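You operate a simulated robot arm through the tools that you are given. There is no shell and no other tool. Be economical: measure what you need, move in short steps, check, and stop when the job is done.

Carry out the task below with a simulated robot arm. There is one attempt and no reset: what you move stays moved.

## Task
Roll the long red blank to a curve at gap 5.
Fine: on the roll machine set the gap, shut the lever, crank, open the lever; the other long blanks stay unrolled in the rack.

The check looks at the end state, three seconds after you hand in, the way a careful person would. Anything else that was tipped, shoved, dropped, spilled or broken makes it a failure.

## Robot
A 7-joint arm with a fingered hand on a trunk, on a base that drives. Base frame: it is fixed to the floor where the robot stands at the start and does not move with it; the origin is under the middle of the robot, x ahead of it, y to its left, z up. Units: m, degrees, N and s.
With the tool pointing down near the work surface it reaches from about 0.36 to 0.7 m from the robot's upright axis, wherever it stands. Its first joint turns from -69.0 to 172.0 degrees. Places, roughly: gap dial of the roll machine [0.7, 0, 1]; lever of the roll machine [0.8, 0, 1.1]. Payload 3.2 kg.
Tool frame: the origin (TCP) lies between the finger pads and is the grasp point; the fingertips stand 0.026 m ahead of it; z points along the fingers, y is the line along which they close. The gripper opens to 0.088 m. The gripper's body begins 0.03 m behind the TCP. The gripper is a hand of 5 fingers: y runs from the thumb to the fingers, the wrist lies at [-0.016, -0.108, -0.172] in the tool frame.
Orientation is told as [roll, pitch, yaw] about the base's x, y, z axes, in that order, counted from this pose: with the fingers straight down and the wrist toward the robot, the tool's x, y and z point along [0, 1, 0], [1, 0, 0] and [0, 0, -1] of the base frame.

## Interface
- The arm moves only by the tool jog_arm. Its argument "targets" is a list of rows, each an object (a shift or turn left out is 0) with "xyz": the shift along the tool's x, y, z in m, a list of three; "turn": the turn, a rotation vector about the tool's x, y, z in degrees, a list of three. In form: [{"xyz": [dx, dy, dz], "turn": [ax, ay, az]}, ...]. A call has 1 to 12 rows; each row shifts and turns the commanded pose from where the row before left it, along the tool's axes as they then stand. Rows are played at 5 a second. More than 0.05 m and 8.6 degrees between two rows, and nothing of the call is played. Where a pose cannot be reached the arm comes as near as it can. A force on the tool above 40 N (or 10 N above the force at the start of the call, whichever is more), or a blocked arm, ends the call early, and 0.2 s more pass. In this call time passes only in rows, and 0.2 s behind the last. The reply holds the time, the measured pose of the TCP, the force on the tool along the base axes, the opening and the grip force, in the units named above and with some noise, with the torque about the TCP (base axes, N m) and any sound that the robot's microphone picked up, and new pictures: "views" is both (left out), scene, wrist or none.
- Cameras (640 x 400 px; columns grow to the right, rows downward): "scene" is now at [0.1384, -0.0312, 1.508]; the picture's right is [-0.33, -0.94, -0.00], its down [-0.28, 0.10, -0.96] and it looks along [0.90, -0.31, -0.29] (base axes); focal length 237 px, centre (320, 200). "wrist" rides on the gripper at [0.067, -0.097, -0.117] in the tool frame; the picture's right is [-0.71, 0.33, -0.62], its down [-0.65, -0.65, 0.39] and it looks along [-0.28, 0.68, 0.68] (tool axes); focal length 234 px, centre (320, 200).
- raise_lower(by): slides the trunk up (or, below 0, down) by that many m; the arm and the scene camera ride with it, the base frame stays. It gives what a move gives, with no picture.
- base_move(legs): drives the robot by 1 to 6 legs, each [ahead, left, turn to the left] in m, m and degrees, along the robot's own axes; the way and the turn of a leg run together, so that a leg with both is an arc; at most 1.5 m and 180 degrees a leg. The arm and the cameras ride along, it lands a little off, and it stops where it bumps. It gives what a move gives, and a new picture of the scene camera.
- curl_fingers(index, middle, ring, little, thumb_bend, thumb_turn): sets how far each is bent, from 0 (flat) to 100 (curled in); at 30 the hand is open as for a grip, at 70 the pads meet at the TCP. One left out holds its place. A second passes; each finger stops where it meets its share of the squeeze, and holds until it gets a number again. It is the only way to open and close the hand. It gives what a move gives, with no picture; readings hold the bend of each and the force on index, middle, ring, little, thumb and palm. thumb_turn goes from beside the hand (0) to across from the fingers (100), as for a grip.
- pan_tilt(pan, tilt): turns the head with the scene camera to pan (to the left, within 86 degrees either way) and tilt (down, from -29 to 69), counted from straight ahead of the robot. It gives what a move gives, and a new picture of the scene camera.
- pixel_to_xyz(camera, pixels): there is no depth. For up to 12 entries [column, row, z] of the newest picture of that camera ("zoom" is the newest enlarged one), the place [x, y] in the base frame at which the ray of that pixel passes the height z, good to about 0.002 m. It takes no simulated time.
- inspect(camera, box): a new picture of the part [left, top, right, bottom] of that camera's present view, enlarged. It takes no simulated time.
- job_done(): hands the job in; it is judged then, once.

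Go step by step. Measure first, check grasps and placings, and put right what went wrong. The budget is 80 turns and 260 pictures, counting those below and the enlarged ones. Unless the task says otherwise, let go and move clear before handing in, and close with one line.

The tools are called after "Emit:" by a JSON object that holds its "api" and its "payload". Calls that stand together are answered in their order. jog_arm: Moves the arm, as the interface text tells. Its arguments: {"type":"object","properties":{"targets":{"type":"array","items":{"type":"object","properties":{"xyz":{"type":"array","items":{"type":"number"}},"turn":{"type":"array","items":{"type":"number"}}}}},"views":{"type":"string","enum":["both","scene","wrist","none"]}},"required":["targets"]} The other tools are called the same way: raise_lower (by) slides the trunk up or down; curl_fingers (index, middle, ring, little, thumb_bend, thumb_turn) moves the fingers one by one; base_move (legs) drives the base; pan_tilt (pan, tilt) turns the head that bears the scene camera; pixel_to_xyz (camera, pixels) gives the place at which the rays of pixels pass given heights; inspect (camera, box) takes an enlarged picture of a part of a camera's view; job_done () hands the job in.

At the start:

```text
clock: 0.0
ee_pos: [0.3265, -0.1826, 1.4246]
ee_rot: [0.1, 0.0, 0.1]
force: [-0.1, 0.4, 0.5]
torque: [-0.03, 0.02, 0.02]
grip_width: 0.0878
gripper_force: 0.0
shape: jaw
bend: [30.0, 30.0, 30.0, 30.0, 30.0, 97.0]
finger forces: [0.0, 0.0, 0.0, 0.0, 0.1, 0.0]
trunk travel left (down, up): [-0.788, 0.052]
robot x, y, heading: [-0.0019, 0.0037, -0.2]
head pan, tilt: [-19.2, 17.1]
```

scene: 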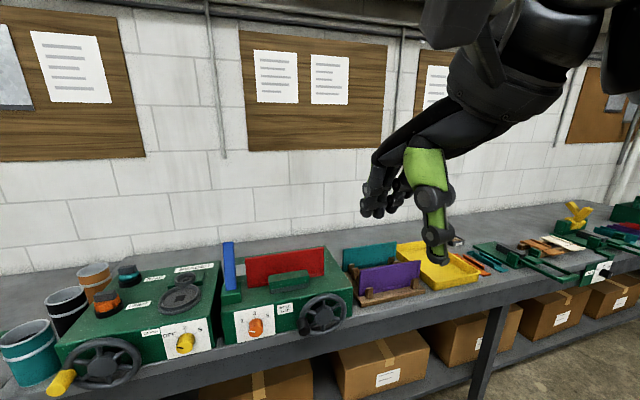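
wrist: 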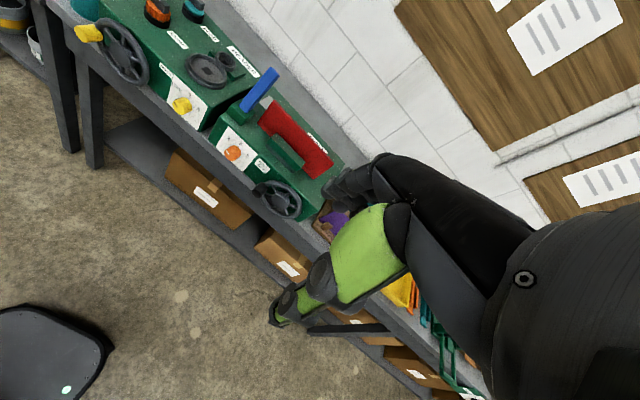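

The scene shows a green machine with an orange dial (255,327), a blue lever (228,265), a red plate (285,267) and a handwheel (322,313). I'll zoom in to read the labels.

Emit:
{"api": "inspect", "payload": {"camera": "scene", "box": [200, 220, 360, 350]}}

Emit:
{"api": "inspect", "payload": {"camera": "scene", "box": [330, 200, 520, 310]}}

Emit:
{"api": "inspect", "payload": {"camera": "scene", "box": [40, 240, 220, 390]}}

```text
3.08 times, centred on (280, 285) of scene
```

zoom: 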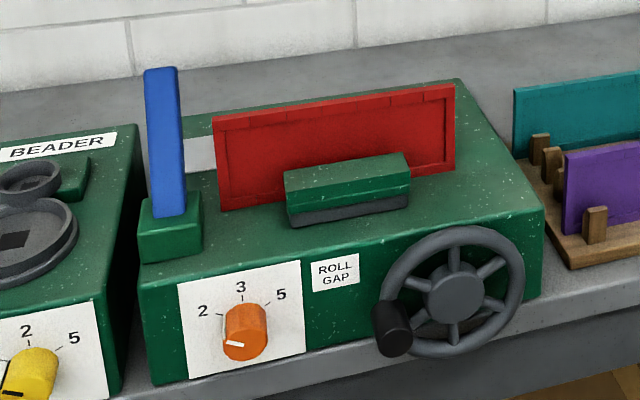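

```text
3.37 times, centred on (425, 255) of scene
```

zoom: 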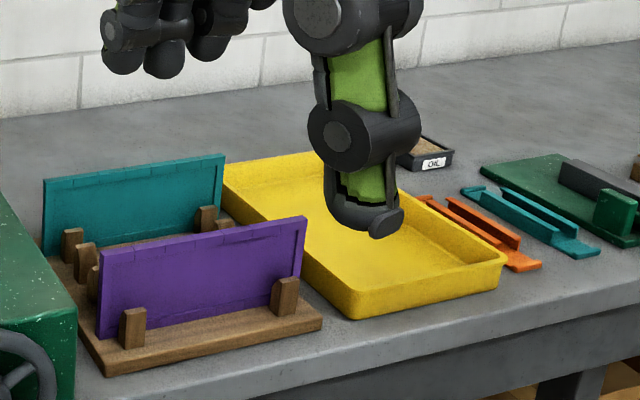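

```text
2.67 times, centred on (130, 315) of scene
```

zoom: 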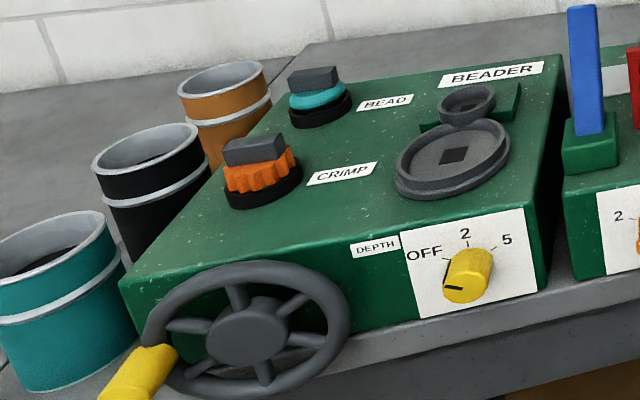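

The red blank (285,267) is already in the roll machine, and the dial reads 2/3/5. I'll aim the head at the machine to see it centrally.

Emit:
{"api": "pan_tilt", "payload": {"pan": -3, "tilt": 38}}

Emit:
{"api": "inspect", "payload": {"camera": "scene", "box": [220, 120, 420, 245]}}

```text
clock: 0.8
ee_pos: [0.3251, -0.1821, 1.4245]
ee_rot: [0.1, 0.0, -0.1]
force: [0.4, 0.4, -0.6]
torque: [0.03, 0.01, -0.03]
grip_width: 0.0879
gripper_force: 0.1
shape: jaw
bend: [30.0, 30.0, 30.0, 30.0, 30.0, 97.0]
finger forces: [0.1, 0.0, 0.0, 0.1, 0.0, 0.1]
trunk travel left (down, up): [-0.788, 0.052]
robot x, y, heading: [-0.0004, 0.0038, -0.1]
head pan, tilt: [-3.0, 38.0]
```

scene: 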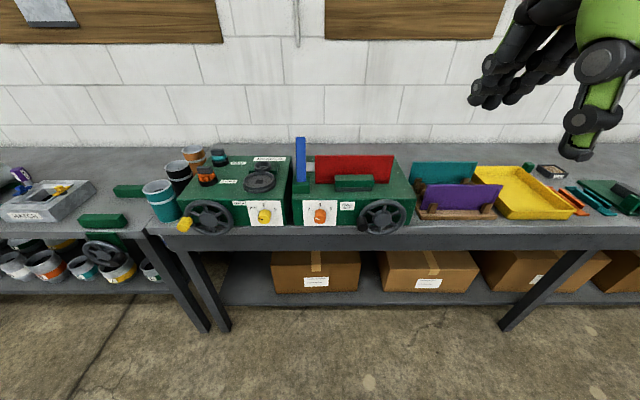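

```text
3.20 times, centred on (320, 182) of scene
```

zoom: 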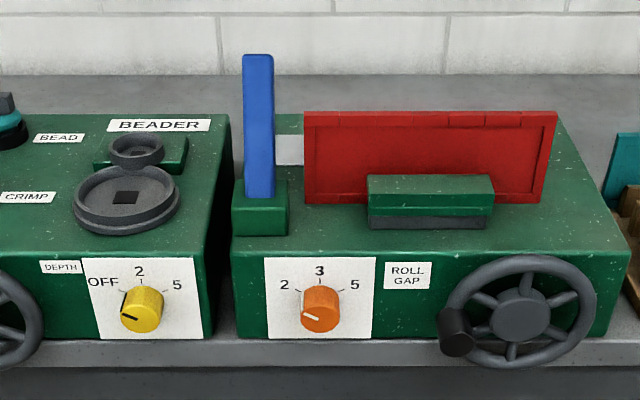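

The pointer (303,314 in zoom) is near 2; 5 is to the right. I'll lower the trunk 0.25 m for a flatter view and to triangulate.

Emit:
{"api": "pixel_to_xyz", "payload": {"camera": "scene", "pixels": [[320, 216, 1.0], [320, 216, 0.95], [320, 216, 1.05], [382, 216, 1.0], [300, 160, 1.1], [354, 170, 1.1]]}}

Emit:
{"api": "raise_lower", "payload": {"by": -0.25}}

Emit:
{"api": "pan_tilt", "payload": {"pan": -3, "tilt": 22}}

Emit:
{"api": "inspect", "payload": {"camera": "scene", "box": [220, 140, 420, 265]}}

```text
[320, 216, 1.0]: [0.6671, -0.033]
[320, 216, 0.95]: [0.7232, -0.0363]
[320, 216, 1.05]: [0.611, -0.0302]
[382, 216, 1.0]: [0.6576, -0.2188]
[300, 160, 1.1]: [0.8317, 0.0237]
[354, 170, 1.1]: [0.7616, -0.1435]
```

```text
clock: 3.4
ee_pos: [0.3258, -0.1806, 1.1743]
ee_rot: [0.1, 0.0, -0.1]
force: [-0.9, 0.1, 0.6]
torque: [0.0, -0.02, -0.01]
grip_width: 0.0876
gripper_force: 0.1
shape: jaw
bend: [30.0, 30.0, 30.0, 30.0, 30.0, 97.0]
finger forces: [0.0, 0.1, 0.0, 0.1, 0.1, 0.0]
trunk travel left (down, up): [-0.538, 0.302]
robot x, y, heading: [0.0004, 0.0005, -0.2]
head pan, tilt: [-3.0, 38.0]
```

```text
clock: 4.2
ee_pos: [0.3259, -0.1824, 1.1745]
ee_rot: [0.1, 0.0, 0.0]
force: [0.2, 0.0, -0.7]
torque: [-0.01, 0.0, -0.01]
grip_width: 0.0877
gripper_force: 0.1
shape: jaw
bend: [30.0, 30.0, 30.0, 30.0, 30.0, 97.0]
finger forces: [0.0, 0.0, 0.0, 0.0, 0.1, 0.0]
trunk travel left (down, up): [-0.538, 0.302]
robot x, y, heading: [0.0036, -0.0008, -0.1]
head pan, tilt: [-3.0, 22.0]
```

scene: 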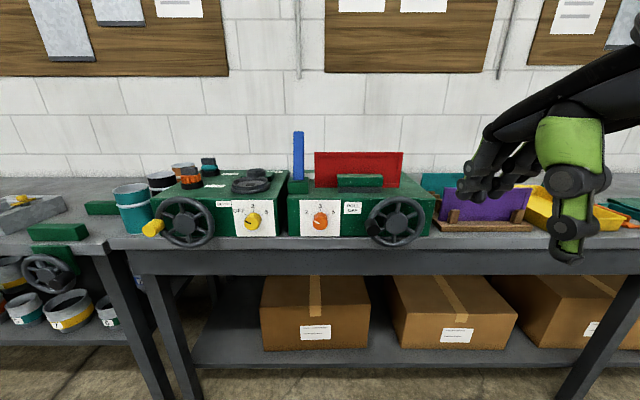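

```text
3.20 times, centred on (320, 202) of scene
```

zoom: 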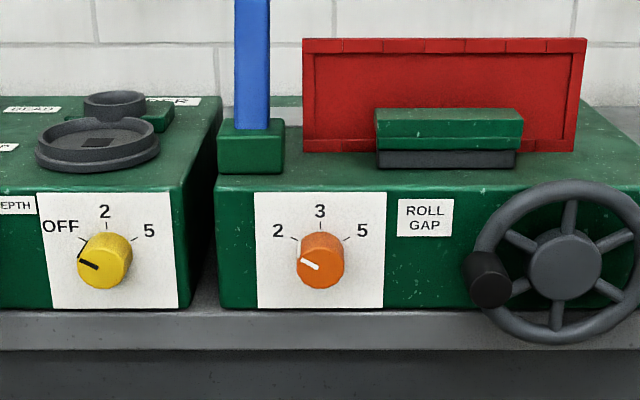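

The pointer is at 2, and 5 is about 120° clockwise. I'll triangulate the dial, handle, hub and lever.

Emit:
{"api": "pixel_to_xyz", "payload": {"camera": "zoom", "pixels": [[320, 260, 1.0], [320, 260, 0.95], [320, 260, 0.9], [565, 263, 0.95], [565, 263, 0.9], [490, 279, 0.95], [490, 279, 0.9], [320, 190, 1.0], [320, 306, 0.9], [250, 128, 1.05], [320, 306, 0.95], [303, 152, 1.0]]}}

Emit:
{"api": "pixel_to_xyz", "payload": {"camera": "scene", "pixels": [[298, 132, 1.15], [298, 132, 1.2], [298, 180, 1.05], [298, 180, 1.0]]}}

```text
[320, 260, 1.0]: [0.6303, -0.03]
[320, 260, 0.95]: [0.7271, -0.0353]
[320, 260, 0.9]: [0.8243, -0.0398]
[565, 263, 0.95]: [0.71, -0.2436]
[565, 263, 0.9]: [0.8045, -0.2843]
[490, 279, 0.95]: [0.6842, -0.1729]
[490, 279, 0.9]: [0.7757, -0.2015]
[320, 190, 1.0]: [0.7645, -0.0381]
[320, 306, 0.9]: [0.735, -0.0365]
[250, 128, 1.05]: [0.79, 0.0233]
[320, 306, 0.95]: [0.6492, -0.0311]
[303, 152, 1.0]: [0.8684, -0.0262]
```

```text
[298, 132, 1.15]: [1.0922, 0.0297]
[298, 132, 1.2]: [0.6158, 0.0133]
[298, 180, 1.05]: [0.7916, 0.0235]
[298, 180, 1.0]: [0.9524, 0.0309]
```

Dial face ≈ (0.717,-0.034,0.955), lever ≈ (0.79,0.023,1.05–1.18), and the wheel hub is near y≈-0.235, z≈0.96. I'll bring the hand forward and then pitch the fingers toward the machine.

Emit:
{"api": "jog_arm", "payload": {"targets": [{"xyz": [0.03, 0.04, 0]}, {"xyz": [0.03, 0.04, 0]}, {"xyz": [0.03, 0.04, 0]}, {"xyz": [0.03, 0.03, 0]}], "views": "none"}}

Emit:
{"api": "jog_arm", "payload": {"targets": [{"turn": [-8.2, 0, 0]}, {"turn": [-8.2, 0, 0]}, {"turn": [-8.2, 0, 0]}, {"turn": [-8.2, 0, 0]}, {"turn": [-8.2, 0, 0]}, {"turn": [-8.2, 0, 0]}, {"turn": [-8.2, 0, 0]}, {"turn": [-8.2, 0, 0]}, {"turn": [-8.2, 0, 0]}, {"turn": [-8.2, 0, 0]}, {"turn": [-8.0, 0, 0]}]}}

```text
clock: 5.2
ee_pos: [0.4774, -0.0608, 1.1747]
ee_rot: [0.0, -0.1, 0.0]
force: [0.2, 0.0, 0.3]
torque: [-0.02, -0.02, 0.03]
grip_width: 0.0876
gripper_force: 0.1
shape: jaw
bend: [30.0, 30.0, 30.0, 30.0, 30.0, 97.0]
finger forces: [0.1, 0.0, 0.1, 0.0, 0.0, 0.0]
trunk travel left (down, up): [-0.538, 0.302]
robot x, y, heading: [-0.002, 0.0027, 0.1]
head pan, tilt: [-3.0, 22.0]
```

```text
clock: 7.6
ee_pos: [0.4761, -0.0622, 1.1744]
ee_rot: [0.7, -82.1, -0.7]
force: [0.4, 0.1, -0.3]
torque: [-0.01, 0.02, 0.01]
grip_width: 0.0877
gripper_force: 0.0
shape: jaw
bend: [30.0, 30.0, 30.0, 30.0, 30.0, 97.0]
finger forces: [0.1, 0.1, 0.1, 0.1, 0.0, 0.0]
out of reach, approached as far as the arm can: row 11
trunk travel left (down, up): [-0.538, 0.302]
robot x, y, heading: [0.0004, -0.0019, -0.1]
head pan, tilt: [-3.0, 22.0]
```

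scene: 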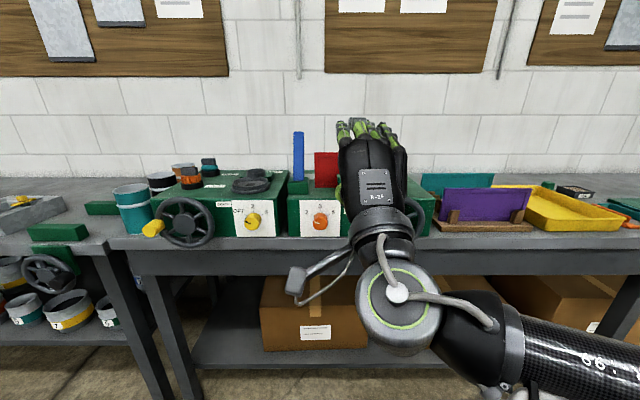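
wrist: 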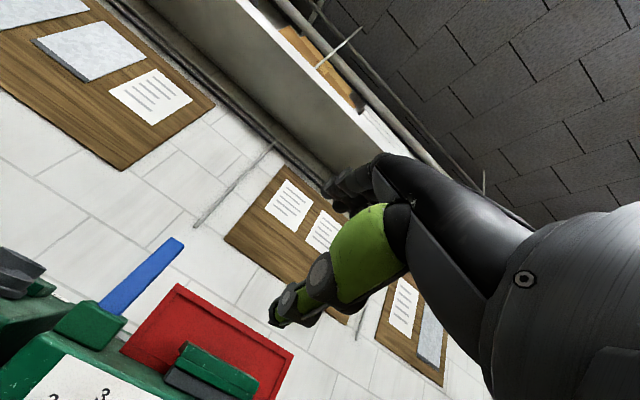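

The palm faces down with the fingers pointing at the machine. I'll lower to dial height, level the hand, and approach to x≈0.61.

Emit:
{"api": "jog_arm", "payload": {"targets": [{"xyz": [0.005, -0.045, 0]}, {"xyz": [0.005, -0.045, 0.005]}, {"xyz": [0.005, -0.045, 0.005]}, {"xyz": [0.005, -0.045, 0.005]}, {"xyz": [0.005, -0.035, 0.01]}, {"xyz": [0.003, 0, 0.03], "turn": [-4, 0, 0]}, {"xyz": [0, 0, 0.03], "turn": [-4, 0, 0]}, {"xyz": [0, 0, 0.03]}]}}

```text
clock: 9.4
ee_pos: [0.4745, -0.0611, 1.164]
ee_rot: [0.5, -82.0, -0.6]
force: [0.1, 0.1, -0.8]
torque: [0.0, 0.01, 0.02]
grip_width: 0.0878
gripper_force: 0.1
shape: jaw
bend: [30.0, 30.0, 30.0, 30.0, 30.0, 97.0]
finger forces: [0.0, 0.1, 0.0, 0.0, 0.1, 0.1]
out of reach, approached as far as the arm can: row 1, 2, 3, 4, 5, 6, 7, 8
trunk travel left (down, up): [-0.538, 0.302]
robot x, y, heading: [0.0006, 0.0031, 0.0]
head pan, tilt: [-3.0, 22.0]
```

scene: 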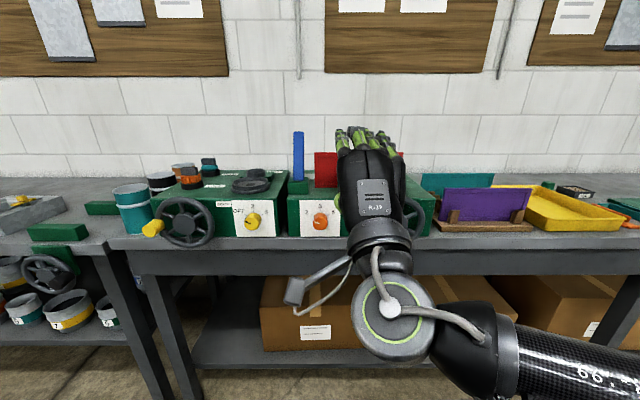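
wrist: 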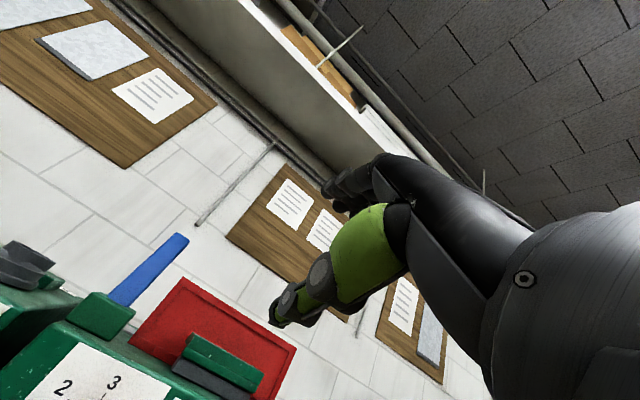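

The arm can't go lower relative to the trunk, so I'll lower the trunk by 0.2 instead, then test moving ahead.

Emit:
{"api": "raise_lower", "payload": {"by": -0.2}}

Emit:
{"api": "jog_arm", "payload": {"targets": [{"xyz": [0.005, 0, 0.03], "turn": [0, 0, 0]}, {"xyz": [0.005, 0, 0.03], "turn": [0, 0, 0]}, {"xyz": [0.005, 0, 0.03], "turn": [-4, 0, 0]}, {"xyz": [0.005, 0, 0.03], "turn": [-4, 0, 0]}, {"xyz": [0.007, 0, 0.0]}]}}

```text
clock: 11.6
ee_pos: [0.4737, -0.0592, 0.963]
ee_rot: [0.5, -82.1, -0.6]
force: [1.0, 0.0, 0.1]
torque: [-0.04, 0.03, -0.03]
grip_width: 0.088
gripper_force: 0.0
shape: jaw
bend: [30.0, 30.0, 30.0, 30.0, 30.0, 97.0]
finger forces: [0.1, 0.0, 0.0, 0.0, 0.0, 0.0]
trunk travel left (down, up): [-0.338, 0.502]
robot x, y, heading: [0.0017, -0.002, -0.1]
head pan, tilt: [-3.0, 22.0]
```

```text
clock: 12.8
ee_pos: [0.4822, -0.0537, 0.9613]
ee_rot: [1.7, -81.8, -1.9]
force: [1.0, -0.6, 0.8]
torque: [-0.01, 0.01, 0.02]
grip_width: 0.0878
gripper_force: 0.1
shape: jaw
bend: [30.0, 30.0, 30.0, 30.0, 30.0, 97.0]
finger forces: [0.1, 0.0, 0.0, 0.0, 0.0, 0.0]
out of reach, approached as far as the arm can: row 1, 2, 3, 4
trunk travel left (down, up): [-0.338, 0.502]
robot x, y, heading: [-0.0007, 0.0048, 0.2]
head pan, tilt: [-3.0, 22.0]
```

scene: 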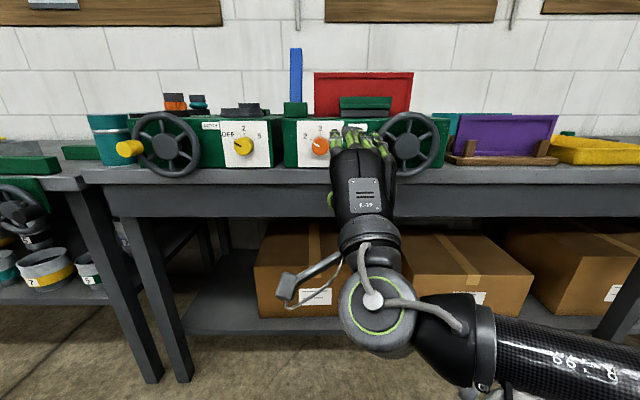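
wrist: 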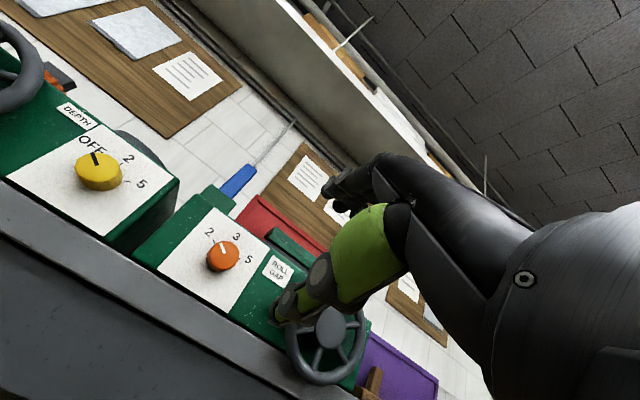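

In this pose the arm won't extend, but the dial is in clear view at (320,146). I'll test the roll range about the finger axis in free air before driving closer.

Emit:
{"api": "jog_arm", "payload": {"targets": [{"turn": [0, 0, -8]}, {"turn": [0, 0, -8]}, {"turn": [0, 0, -8]}, {"turn": [0, 0, -8]}, {"turn": [0, 0, -8]}, {"turn": [0, 0, -8]}, {"turn": [0, 0, -8]}, {"turn": [0, 0, -8]}], "views": "none"}}

Emit:
{"api": "jog_arm", "payload": {"targets": [{"turn": [0, 0, 8]}, {"turn": [0, 0, 8]}, {"turn": [0, 0, 8]}, {"turn": [0, 0, 8]}, {"turn": [0, 0, 8]}, {"turn": [0, 0, 8]}, {"turn": [0, 0, 8]}, {"turn": [0, 0, 8]}, {"turn": [0, 0, 8]}, {"turn": [0, 0, 8]}, {"turn": [0, 0, 8]}, {"turn": [0, 0, 8]}], "views": "scene"}}

```text
clock: 14.6
ee_pos: [0.4824, -0.0534, 0.9614]
ee_rot: [1.7, -81.7, -1.9]
force: [-0.4, 0.1, -0.1]
torque: [0.01, 0.01, 0.01]
grip_width: 0.0878
gripper_force: 0.1
shape: jaw
bend: [30.0, 30.0, 30.0, 30.0, 30.0, 97.0]
finger forces: [0.0, 0.1, 0.1, 0.0, 0.0, 0.0]
out of reach, approached as far as the arm can: row 1, 2, 3, 4, 5, 6, 7, 8
trunk travel left (down, up): [-0.338, 0.502]
robot x, y, heading: [0.0028, 0.0029, 0.1]
head pan, tilt: [-3.0, 22.0]
```

```text
clock: 17.2
ee_pos: [0.4829, -0.0531, 0.9627]
ee_rot: [81.6, 6.3, -91.3]
force: [0.3, -0.1, 0.6]
torque: [-0.01, 0.0, 0.02]
grip_width: 0.0881
gripper_force: 0.1
shape: jaw
bend: [30.0, 30.0, 30.0, 30.0, 30.0, 97.0]
finger forces: [0.1, 0.0, 0.0, 0.0, 0.0, 0.0]
trunk travel left (down, up): [-0.338, 0.502]
robot x, y, heading: [0.0006, -0.0005, -0.1]
head pan, tilt: [-3.0, 22.0]
```

scene: 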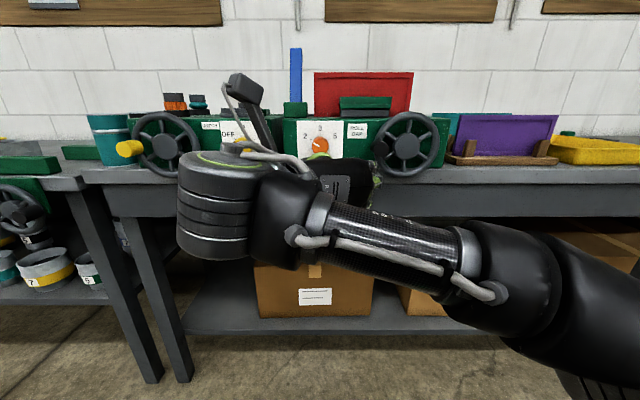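

Clockwise rolls of about 96° from palm-down work. I'll roll back most of that and drive 0.15 m ahead.

Emit:
{"api": "jog_arm", "payload": {"targets": [{"turn": [0, 0, -8]}, {"turn": [0, 0, -8]}, {"turn": [0, 0, -8]}, {"turn": [0, 0, -8]}, {"turn": [0, 0, -8]}, {"turn": [0, 0, -8]}, {"turn": [0, 0, -8]}, {"turn": [0, 0, -8]}, {"turn": [0, 0, -8]}, {"turn": [0, 0, -8]}], "views": "none"}}

Emit:
{"api": "base_move", "payload": {"legs": [[0.15, 0, 0]]}}

```text
clock: 19.4
ee_pos: [0.4814, -0.0517, 0.9618]
ee_rot: [62.2, -72.1, -63.8]
force: [0.1, -0.6, 0.6]
torque: [0.01, -0.02, 0.01]
grip_width: 0.0878
gripper_force: 0.1
shape: jaw
bend: [30.0, 30.0, 30.0, 30.0, 30.0, 97.0]
finger forces: [0.0, 0.0, 0.1, 0.1, 0.1, 0.0]
trunk travel left (down, up): [-0.338, 0.502]
robot x, y, heading: [-0.0003, 0.001, 0.1]
head pan, tilt: [-3.0, 22.0]
```

```text
clock: 20.7
ee_pos: [0.6282, -0.0541, 0.9607]
ee_rot: [62.5, -71.7, -64.1]
force: [-0.3, -0.9, 0.0]
torque: [0.01, 0.02, 0.02]
grip_width: 0.0883
gripper_force: 0.0
shape: jaw
bend: [30.0, 30.0, 30.0, 30.0, 30.0, 97.0]
finger forces: [0.1, 0.1, 0.0, 0.1, 0.1, 0.0]
trunk travel left (down, up): [-0.338, 0.502]
robot x, y, heading: [0.1458, 0.0008, -0.3]
head pan, tilt: [-3.0, 22.0]
```

scene: 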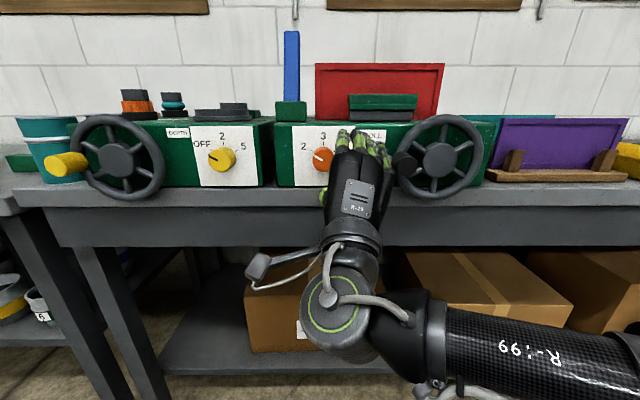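

I'm in front of the dial at (322,158). I'll re-measure it from here and level the fingers.

Emit:
{"api": "pixel_to_xyz", "payload": {"camera": "scene", "pixels": [[323, 158, 0.965], [323, 158, 0.955], [323, 158, 0.945], [402, 163, 0.96], [402, 163, 0.95], [441, 158, 0.96]]}}

Emit:
{"api": "jog_arm", "payload": {"targets": [{"turn": [-4, 1.2, 0]}, {"turn": [-4, 1.2, 0]}], "views": "wrist"}}

Emit:
{"api": "inspect", "payload": {"camera": "scene", "box": [240, 90, 460, 230]}}

```text
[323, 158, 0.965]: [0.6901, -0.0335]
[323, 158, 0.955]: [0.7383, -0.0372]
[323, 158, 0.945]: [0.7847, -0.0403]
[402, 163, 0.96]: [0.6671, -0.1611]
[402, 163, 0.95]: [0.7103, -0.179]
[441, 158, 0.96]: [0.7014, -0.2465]
```

```text
clock: 21.3
ee_pos: [0.6279, -0.0527, 0.9627]
ee_rot: [90.6, -73.8, -90.9]
force: [1.3, -0.4, 0.1]
torque: [0.02, -0.01, 0.0]
grip_width: 0.088
gripper_force: 0.0
shape: jaw
bend: [30.0, 30.0, 30.0, 30.0, 30.0, 97.0]
finger forces: [0.0, 0.1, 0.0, 0.0, 0.0, 0.1]
trunk travel left (down, up): [-0.338, 0.502]
robot x, y, heading: [0.1491, -0.002, -0.4]
head pan, tilt: [-3.0, 22.0]
```

wrist: 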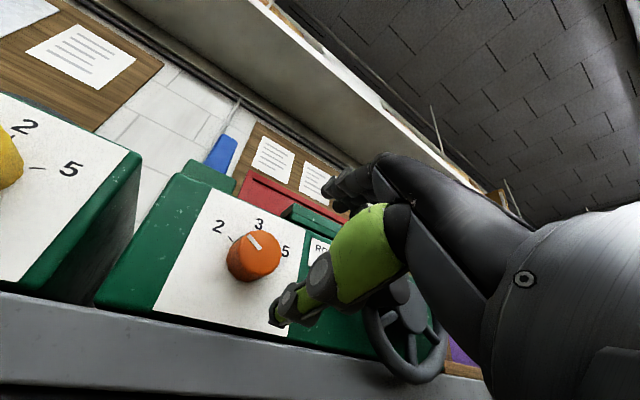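

```text
2.86 times, centred on (350, 160) of scene
```

zoom: 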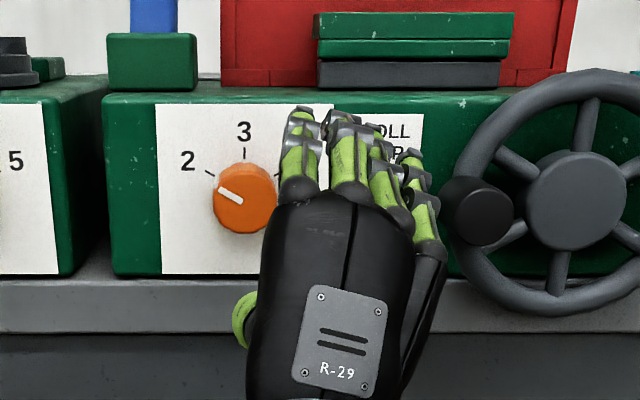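

The fingers are level and the hand clears the panel by about 0.09 m. With palm-down the thumb would be close to the bench top, so I'll start at a larger roll. First I'll narrow the grip and test the roll limit here.

Emit:
{"api": "curl_fingers", "payload": {"index": 42, "middle": 42, "ring": 30, "little": 30, "thumb_bend": 42}}

Emit:
{"api": "jog_arm", "payload": {"targets": [{"turn": [0, 0, 8.5]}, {"turn": [0, 0, 8.5]}, {"turn": [0, 0, 8.5]}, {"turn": [0, 0, 8.5]}, {"turn": [0, 0, 8.5]}, {"turn": [0, 0, 8.5]}, {"turn": [0, 0, 8.5]}, {"turn": [0, 0, 8.5]}, {"turn": [0, 0, 8.5]}, {"turn": [0, 0, 8.5]}, {"turn": [0, 0, 8.5]}, {"turn": [0, 0, 8.5]}], "views": "none"}}

Emit:
{"api": "jog_arm", "payload": {"targets": [{"turn": [0, 0, 8.5]}, {"turn": [0, 0, 8.5]}, {"turn": [0, 0, 8.5]}], "views": "both"}}

```text
clock: 22.3
ee_pos: [0.6292, -0.0525, 0.9624]
ee_rot: [90.3, -73.8, -90.7]
force: [-0.2, 0.5, -0.8]
torque: [-0.01, -0.03, -0.01]
grip_width: 0.0632
gripper_force: 0.1
shape: fingers
bend: [42.0, 42.0, 30.0, 30.0, 42.0, 97.0]
finger forces: [0.0, 0.1, 0.1, 0.1, 0.1, 0.1]
trunk travel left (down, up): [-0.338, 0.502]
robot x, y, heading: [0.1501, 0.003, -0.1]
head pan, tilt: [-3.0, 22.0]
```

```text
clock: 24.9
ee_pos: [0.6763, -0.069, 0.9992]
ee_rot: [90.1, 28.3, -90.4]
force: [0.6, 0.3, 0.9]
torque: [-0.01, 0.0, 0.02]
grip_width: 0.063
gripper_force: 0.1
shape: fingers
bend: [42.0, 42.0, 30.0, 30.0, 42.0, 97.0]
finger forces: [0.0, 0.0, 0.0, 0.0, 0.0, 0.0]
out of reach, approached as far as the arm can: row 9, 10, 11, 12
trunk travel left (down, up): [-0.338, 0.502]
robot x, y, heading: [0.1479, 0.0032, -0.4]
head pan, tilt: [-3.0, 22.0]
```

```text
clock: 25.7
ee_pos: [0.6932, -0.088, 1.0331]
ee_rot: [89.3, 53.3, -90.5]
force: [-7.2, 0.7, -0.3]
torque: [0.0, 0.25, -0.17]
grip_width: 0.063
gripper_force: 4.3
shape: fingers
bend: [42.0, 41.0, 30.0, 30.0, 42.0, 97.0]
finger forces: [0.0, 7.5, 0.0, 0.0, 0.0, 0.0]
out of reach, approached as far as the arm can: row 1, 2, 3
trunk travel left (down, up): [-0.338, 0.502]
robot x, y, heading: [0.1454, -0.0004, -0.4]
head pan, tilt: [-3.0, 22.0]
```

scene: 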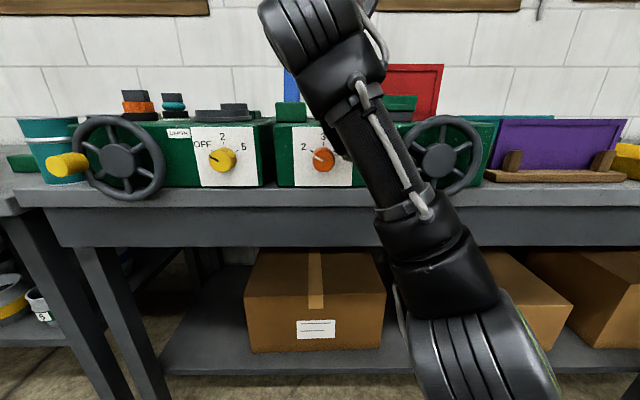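
wrist: 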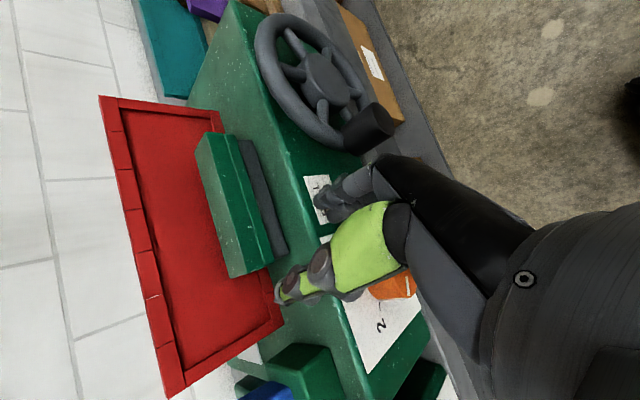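

The roll limit is around 85–90° here; past that the TCP drifted and the middle finger touched the panel lightly (7 N). I'll back straight off and roll back.

Emit:
{"api": "jog_arm", "payload": {"targets": [{"xyz": [0, 0, -0.03]}, {"xyz": [0, 0, -0.04]}, {"turn": [0, 0, -8.5]}, {"turn": [0, 0, -8.5]}, {"turn": [0, 0, -8.5]}, {"turn": [0, 0, -8.5]}, {"turn": [0, 0, -8.5]}, {"turn": [0, 0, -8.5]}, {"turn": [0, 0, -8.5]}, {"turn": [0, 0, -8.5]}, {"turn": [0, 0, -8.5]}, {"turn": [0, 0, -8.5]}], "views": "none"}}

```text
clock: 28.3
ee_pos: [0.6615, -0.0876, 1.0639]
ee_rot: [90.1, -31.5, -90.5]
force: [0.5, -0.6, -0.2]
torque: [0.01, 0.0, 0.01]
grip_width: 0.0632
gripper_force: 0.1
shape: fingers
bend: [42.0, 42.0, 30.0, 30.0, 42.0, 97.0]
finger forces: [0.0, 0.0, 0.0, 0.0, 0.1, 0.0]
out of reach, approached as far as the arm can: row 1, 2
trunk travel left (down, up): [-0.338, 0.502]
robot x, y, heading: [0.1472, -0.0013, 0.1]
head pan, tilt: [-3.0, 22.0]
```

Now at roll ≈58° and free. I'll move to the dial axis (y -0.0355, z 0.957) at x≈0.64, then roll to ≈25°.

Emit:
{"api": "jog_arm", "payload": {"targets": [{"xyz": [-0.016, -0.025, -0.02]}, {"xyz": [-0.016, -0.025, 0]}, {"xyz": [-0.016, -0.025, 0]}, {"xyz": [-0.016, -0.025, 0]}, {"turn": [0, 0, -8.3]}, {"turn": [0, 0, -8.3]}, {"turn": [0, 0, -8.3]}, {"turn": [0, 0, -8.3]}], "views": "both"}}

```text
clock: 30.1
ee_pos: [0.6409, -0.034, 0.956]
ee_rot: [90.3, -64.6, -90.7]
force: [-0.2, 0.2, -0.2]
torque: [0.01, 0.02, 0.0]
grip_width: 0.0631
gripper_force: 0.1
shape: fingers
bend: [42.0, 42.0, 30.0, 30.0, 42.0, 97.0]
finger forces: [0.1, 0.0, 0.0, 0.0, 0.1, 0.0]
trunk travel left (down, up): [-0.338, 0.502]
robot x, y, heading: [0.1459, -0.0023, -0.1]
head pan, tilt: [-3.0, 22.0]
```

scene: 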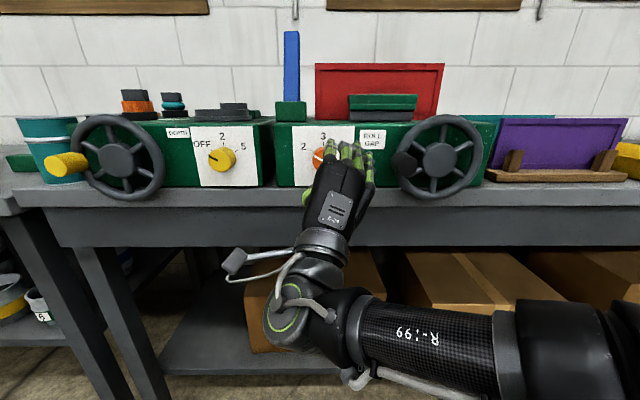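
wrist: 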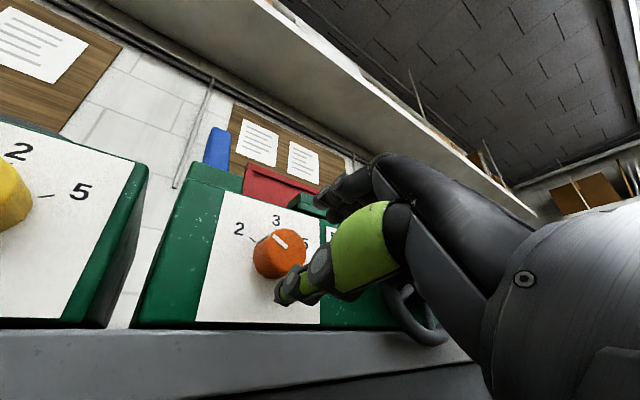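

Aligned with the dial axis. I'll advance about 0.065 m with the open grip around the knob.

Emit:
{"api": "jog_arm", "payload": {"targets": [{"xyz": [0, 0, 0.02]}, {"xyz": [0, 0, 0.02]}, {"xyz": [0, 0, 0.015]}, {"xyz": [0, 0, 0.01]}], "views": "wrist"}}

Emit:
{"api": "inspect", "payload": {"camera": "scene", "box": [260, 100, 420, 210]}}

```text
clock: 31.1
ee_pos: [0.6977, -0.0356, 0.9628]
ee_rot: [92.1, -64.3, -92.5]
force: [-33.2, -2.2, -2.5]
torque: [0.13, -0.79, -1.07]
grip_width: 0.0629
gripper_force: 16.7
shape: fingers
bend: [42.0, 39.0, 30.0, 30.0, 42.0, 97.0]
finger forces: [0.0, 33.5, 0.0, 0.0, 0.3, 0.0]
trunk travel left (down, up): [-0.338, 0.502]
robot x, y, heading: [0.1449, -0.0025, -0.3]
head pan, tilt: [-3.0, 22.0]
```

wrist: 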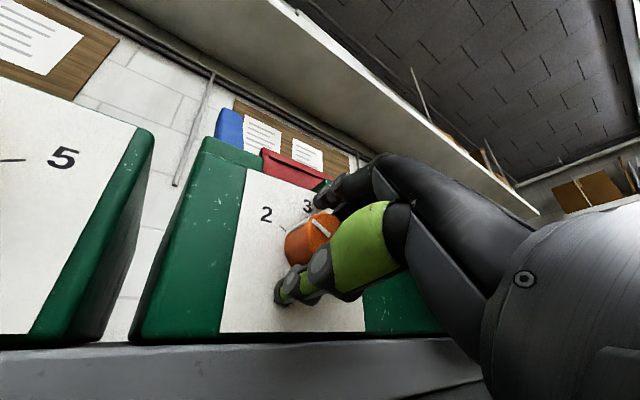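

```text
3.64 times, centred on (340, 155) of scene
```

zoom: 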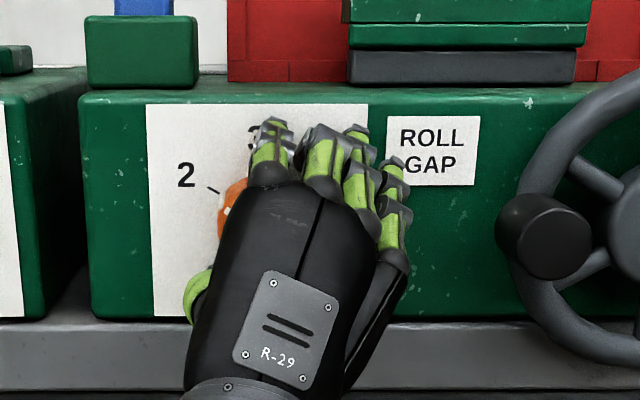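

The middle fingertip is pressing on the panel (33 N). I'll back off 8 mm and close thumb, index and middle on the knob.

Emit:
{"api": "jog_arm", "payload": {"targets": [{"xyz": [0, 0, -0.004]}, {"xyz": [0, -0.003, -0.008]}], "views": "none"}}

Emit:
{"api": "curl_fingers", "payload": {"index": 65, "middle": 65, "thumb_bend": 65}}

Emit:
{"api": "inspect", "payload": {"camera": "wrist", "box": [200, 150, 440, 330]}}

```text
clock: 31.7
ee_pos: [0.6941, -0.0339, 0.9542]
ee_rot: [89.8, -64.4, -90.2]
force: [-0.9, 0.5, 0.1]
torque: [0.0, -0.05, -0.05]
grip_width: 0.0627
gripper_force: 1.1
shape: fingers
bend: [42.0, 40.0, 30.0, 30.0, 42.0, 97.0]
finger forces: [0.0, 1.8, 0.0, 0.0, 0.0, 0.0]
trunk travel left (down, up): [-0.338, 0.502]
robot x, y, heading: [0.1444, -0.0023, -0.2]
head pan, tilt: [-3.0, 22.0]
```

```text
clock: 32.7
ee_pos: [0.6936, -0.0344, 0.9556]
ee_rot: [90.6, -64.2, -91.0]
force: [6.6, -5.1, 13.5]
torque: [0.02, -0.12, -0.11]
grip_width: 0.0368
gripper_force: 13.5
shape: fingers
bend: [52.0, 56.0, 30.0, 30.0, 59.0, 97.0]
finger forces: [12.7, 7.8, 0.0, 0.1, 6.6, 0.0]
trunk travel left (down, up): [-0.338, 0.502]
robot x, y, heading: [0.1493, -0.0033, -0.3]
head pan, tilt: [-3.0, 22.0]
```

```text
2.22 times, centred on (320, 240) of wrist
```

zoom: 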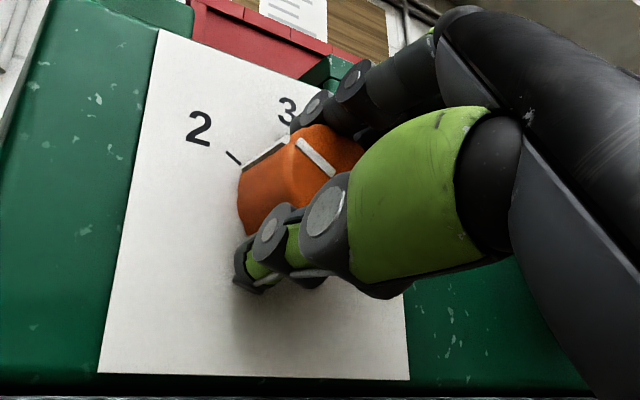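

The knob is gripped between thumb and index/middle. I'll turn it clockwise by about 56°.

Emit:
{"api": "jog_arm", "payload": {"targets": [{"turn": [0, 0, 7]}, {"turn": [0, 0, 7]}, {"turn": [0, 0, 7]}, {"turn": [0, 0, 7]}, {"turn": [0, 0, 7]}, {"turn": [0, 0, 7]}, {"turn": [0, 0, 7]}, {"turn": [0, 0, 7]}], "views": "wrist"}}

Emit:
{"api": "inspect", "payload": {"camera": "wrist", "box": [200, 150, 440, 330]}}

```text
clock: 34.5
ee_pos: [0.6939, -0.0344, 0.956]
ee_rot: [90.1, -8.4, -90.5]
force: [1.7, -1.8, 10.4]
torque: [-0.01, -0.1, -0.15]
grip_width: 0.0371
gripper_force: 13.1
shape: fingers
bend: [53.0, 58.0, 30.0, 30.0, 58.0, 94.0]
finger forces: [10.1, 4.6, 0.0, 0.0, 10.7, 0.0]
trunk travel left (down, up): [-0.338, 0.502]
robot x, y, heading: [0.1465, 0.0003, 0.0]
head pan, tilt: [-3.0, 22.0]
```

wrist: 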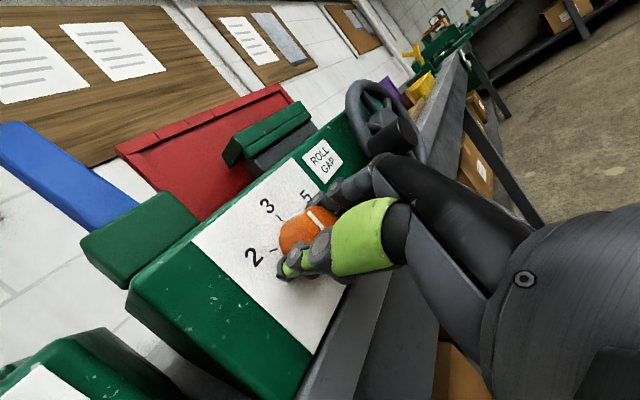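

```text
2.22 times, centred on (320, 240) of wrist
```

zoom: 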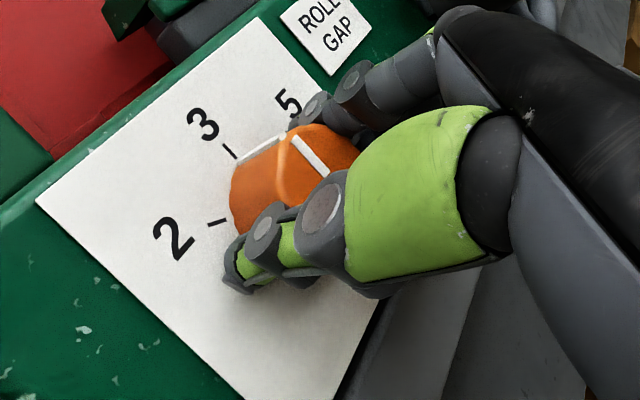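

The knob followed and the pointer is at 3. I'll open, roll back 58°, and regrip.

Emit:
{"api": "curl_fingers", "payload": {"index": 42, "middle": 42, "thumb_bend": 42, "thumb_turn": 97}}

Emit:
{"api": "jog_arm", "payload": {"targets": [{"turn": [0, 0, -7.3]}, {"turn": [0, 0, -7.3]}, {"turn": [0, 0, -7.3]}, {"turn": [0, 0, -7.3]}, {"turn": [0, 0, -7.3]}, {"turn": [0, 0, -7.3]}, {"turn": [0, 0, -7.3]}, {"turn": [0, 0, -7.3]}], "views": "wrist"}}

Emit:
{"api": "curl_fingers", "payload": {"index": 65, "middle": 65, "thumb_bend": 65}}

Emit:
{"api": "inspect", "payload": {"camera": "wrist", "box": [200, 150, 440, 330]}}

```text
clock: 35.5
ee_pos: [0.6937, -0.0342, 0.9548]
ee_rot: [90.2, -8.5, -90.3]
force: [-0.6, 0.5, -0.2]
torque: [-0.01, 0.03, -0.05]
grip_width: 0.0626
gripper_force: 0.7
shape: fingers
bend: [42.0, 42.0, 30.0, 30.0, 42.0, 96.0]
finger forces: [0.0, 0.9, 0.0, 0.0, 0.0, 0.0]
trunk travel left (down, up): [-0.338, 0.502]
robot x, y, heading: [0.151, 0.0007, 0.0]
head pan, tilt: [-3.0, 22.0]
```

```text
clock: 37.3
ee_pos: [0.6944, -0.0354, 0.9542]
ee_rot: [90.2, -66.9, -90.6]
force: [-0.5, 0.4, -0.2]
torque: [0.0, -0.02, -0.01]
grip_width: 0.0625
gripper_force: 0.1
shape: fingers
bend: [42.0, 42.0, 30.0, 30.0, 42.0, 96.0]
finger forces: [0.1, 0.0, 0.1, 0.0, 0.0, 0.0]
trunk travel left (down, up): [-0.338, 0.502]
robot x, y, heading: [0.1491, 0.0003, -0.5]
head pan, tilt: [-3.0, 22.0]
```

wrist: 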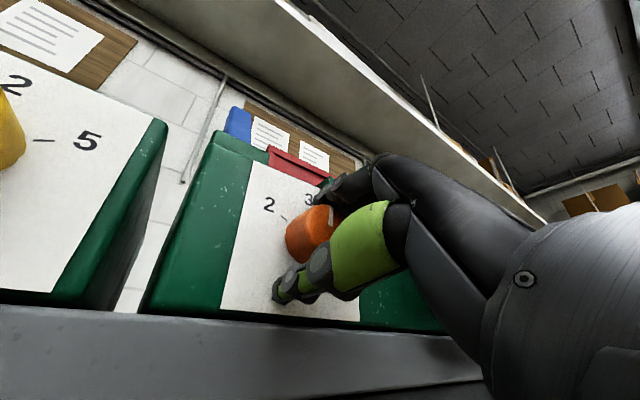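

```text
clock: 38.3
ee_pos: [0.6927, -0.0346, 0.9553]
ee_rot: [90.7, -66.7, -91.2]
force: [5.8, -3.3, 15.4]
torque: [-0.01, -0.17, -0.11]
grip_width: 0.0368
gripper_force: 14.2
shape: fingers
bend: [52.0, 56.0, 30.0, 30.0, 59.0, 98.0]
finger forces: [12.9, 8.2, 0.0, 0.0, 6.8, 0.1]
trunk travel left (down, up): [-0.338, 0.502]
robot x, y, heading: [0.1483, -0.0009, -0.4]
head pan, tilt: [-3.0, 22.0]
```

```text
2.22 times, centred on (320, 240) of wrist
```

zoom: 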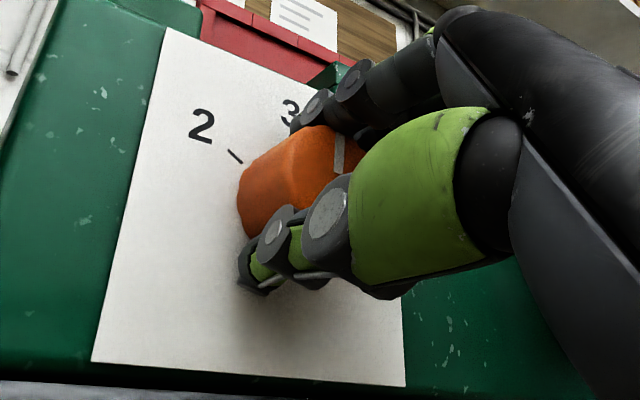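

Regripped. I'll turn another ~60°, checking forces in case there is a stop at 5.

Emit:
{"api": "jog_arm", "payload": {"targets": [{"turn": [0, 0, 7]}, {"turn": [0, 0, 7]}, {"turn": [0, 0, 7]}, {"turn": [0, 0, 7]}, {"turn": [0, 0, 7]}, {"turn": [0, 0, 7]}, {"turn": [0, 0, 7]}, {"turn": [0, 0, 7]}, {"turn": [0, 0, 4]}], "views": "wrist"}}

Emit:
{"api": "inspect", "payload": {"camera": "wrist", "box": [200, 150, 440, 330]}}

```text
clock: 40.3
ee_pos: [0.6922, -0.0331, 0.9558]
ee_rot: [90.3, -6.8, -90.4]
force: [3.4, -2.2, 12.6]
torque: [-0.16, -0.1, -0.21]
grip_width: 0.0375
gripper_force: 12.2
shape: fingers
bend: [53.0, 57.0, 30.0, 30.0, 58.0, 97.0]
finger forces: [10.1, 4.7, 0.0, 0.0, 10.2, 0.0]
trunk travel left (down, up): [-0.338, 0.502]
robot x, y, heading: [0.1476, 0.0028, -0.0]
head pan, tilt: [-3.0, 22.0]
```

wrist: 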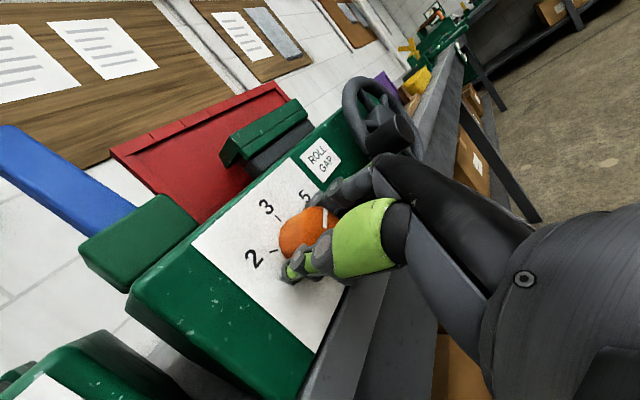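

```text
2.22 times, centred on (320, 240) of wrist
```

zoom: 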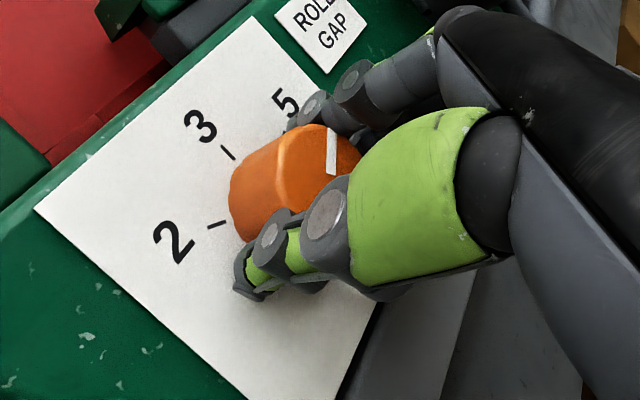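

There is a slight counter-torque, possibly a stop or detent at 5. I'll release, back off and look.

Emit:
{"api": "curl_fingers", "payload": {"index": 35, "middle": 35, "thumb_bend": 35}}

Emit:
{"api": "jog_arm", "payload": {"targets": [{"xyz": [0, 0, -0.03]}, {"xyz": [0, 0, -0.04], "turn": [0, 0, -8]}, {"xyz": [0, 0, -0.03], "turn": [0, 0, -8]}, {"turn": [0, 0, -8]}, {"turn": [0, 0, -8]}, {"turn": [0, 0, -8]}], "views": "wrist"}}

Emit:
{"api": "inspect", "payload": {"camera": "scene", "box": [260, 100, 420, 210]}}

```text
clock: 41.3
ee_pos: [0.6947, -0.0326, 0.9546]
ee_rot: [90.1, -6.9, -90.5]
force: [0.8, 1.0, -0.4]
torque: [-0.01, 0.01, 0.0]
grip_width: 0.0776
gripper_force: 0.0
shape: fingers
bend: [35.0, 35.0, 30.0, 30.0, 35.0, 95.0]
finger forces: [0.0, 0.1, 0.1, 0.1, 0.0, 0.1]
trunk travel left (down, up): [-0.338, 0.502]
robot x, y, heading: [0.1499, 0.002, -0.0]
head pan, tilt: [-3.0, 22.0]
```

```text
clock: 42.7
ee_pos: [0.5937, -0.0332, 0.9555]
ee_rot: [90.3, -47.0, -90.5]
force: [0.0, 0.6, -0.9]
torque: [0.03, -0.02, 0.01]
grip_width: 0.0773
gripper_force: 0.0
shape: fingers
bend: [35.0, 35.0, 30.0, 30.0, 35.0, 95.0]
finger forces: [0.1, 0.1, 0.1, 0.0, 0.0, 0.0]
trunk travel left (down, up): [-0.338, 0.502]
robot x, y, heading: [0.1488, -0.0029, -0.4]
head pan, tilt: [-3.0, 22.0]
```

wrist: 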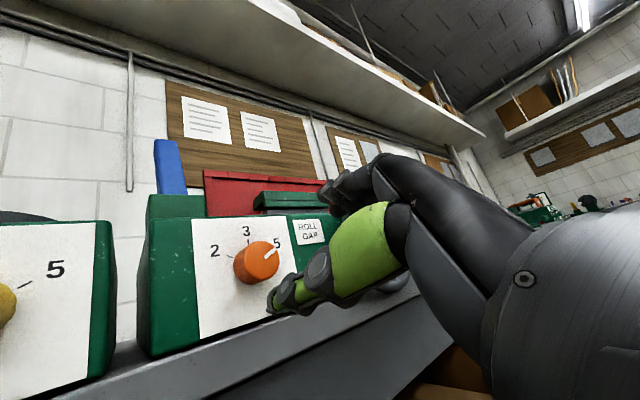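

```text
3.64 times, centred on (340, 155) of scene
```

zoom: 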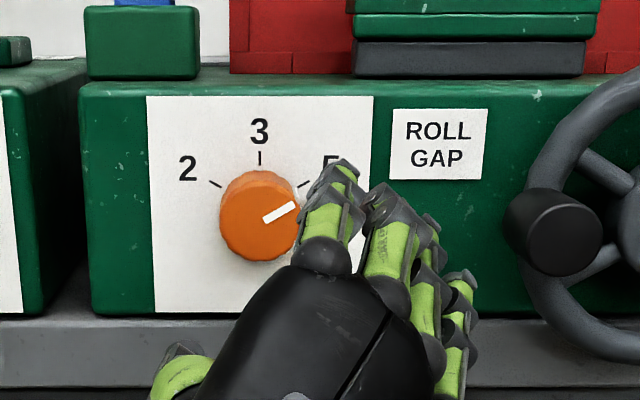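

The pointer is on 5. Next is the lever: I'll raise the trunk and look at how it hinges.

Emit:
{"api": "jog_arm", "payload": {"targets": [{"xyz": [0, 0, -0.04]}, {"xyz": [0, 0, -0.04]}], "views": "none"}}

Emit:
{"api": "raise_lower", "payload": {"by": 0.25}}

Emit:
{"api": "pan_tilt", "payload": {"pan": 0, "tilt": 22}}

Emit:
{"api": "inspect", "payload": {"camera": "scene", "box": [250, 80, 450, 260]}}

```text
clock: 43.3
ee_pos: [0.512, -0.0322, 0.9524]
ee_rot: [90.2, -46.8, -90.6]
force: [0.6, 1.0, -0.1]
torque: [-0.02, 0.0, 0.03]
grip_width: 0.077
gripper_force: 0.1
shape: fingers
bend: [35.0, 35.0, 30.0, 30.0, 35.0, 95.0]
finger forces: [0.0, 0.0, 0.0, 0.0, 0.0, 0.1]
trunk travel left (down, up): [-0.338, 0.502]
robot x, y, heading: [0.147, 0.0013, -0.1]
head pan, tilt: [-3.0, 22.0]
```

```text
clock: 45.9
ee_pos: [0.5114, -0.0315, 1.2038]
ee_rot: [90.1, -46.9, -90.5]
force: [0.4, 0.2, 0.2]
torque: [-0.02, 0.01, -0.01]
grip_width: 0.0773
gripper_force: 0.1
shape: fingers
bend: [35.0, 35.0, 30.0, 30.0, 35.0, 95.0]
finger forces: [0.0, 0.1, 0.0, 0.0, 0.1, 0.0]
trunk travel left (down, up): [-0.588, 0.252]
robot x, y, heading: [0.1478, -0.0013, -0.4]
head pan, tilt: [-3.0, 22.0]
```

```text
clock: 46.5
ee_pos: [0.5125, -0.0318, 1.2022]
ee_rot: [90.2, -46.9, -90.6]
force: [0.4, -0.2, -0.2]
torque: [-0.01, 0.01, 0.0]
grip_width: 0.0777
gripper_force: 0.1
shape: fingers
bend: [35.0, 35.0, 30.0, 30.0, 35.0, 95.0]
finger forces: [0.0, 0.0, 0.0, 0.0, 0.0, 0.0]
trunk travel left (down, up): [-0.588, 0.252]
robot x, y, heading: [0.1472, -0.0046, -0.1]
head pan, tilt: [0.0, 22.0]
```

scene: 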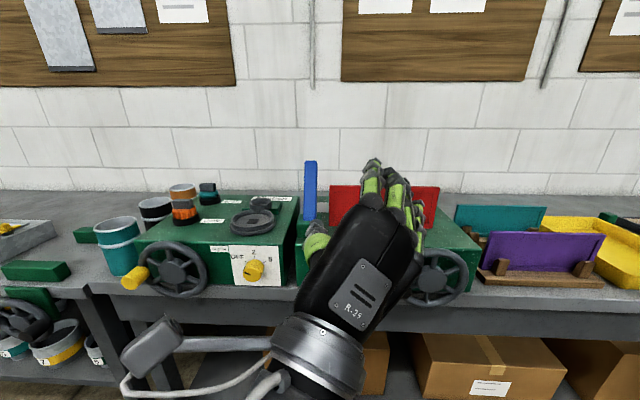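

```text
2.22 times, centred on (350, 170) of scene
```

zoom: 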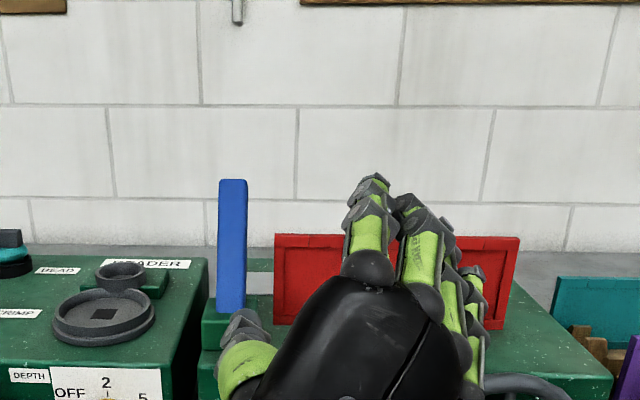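

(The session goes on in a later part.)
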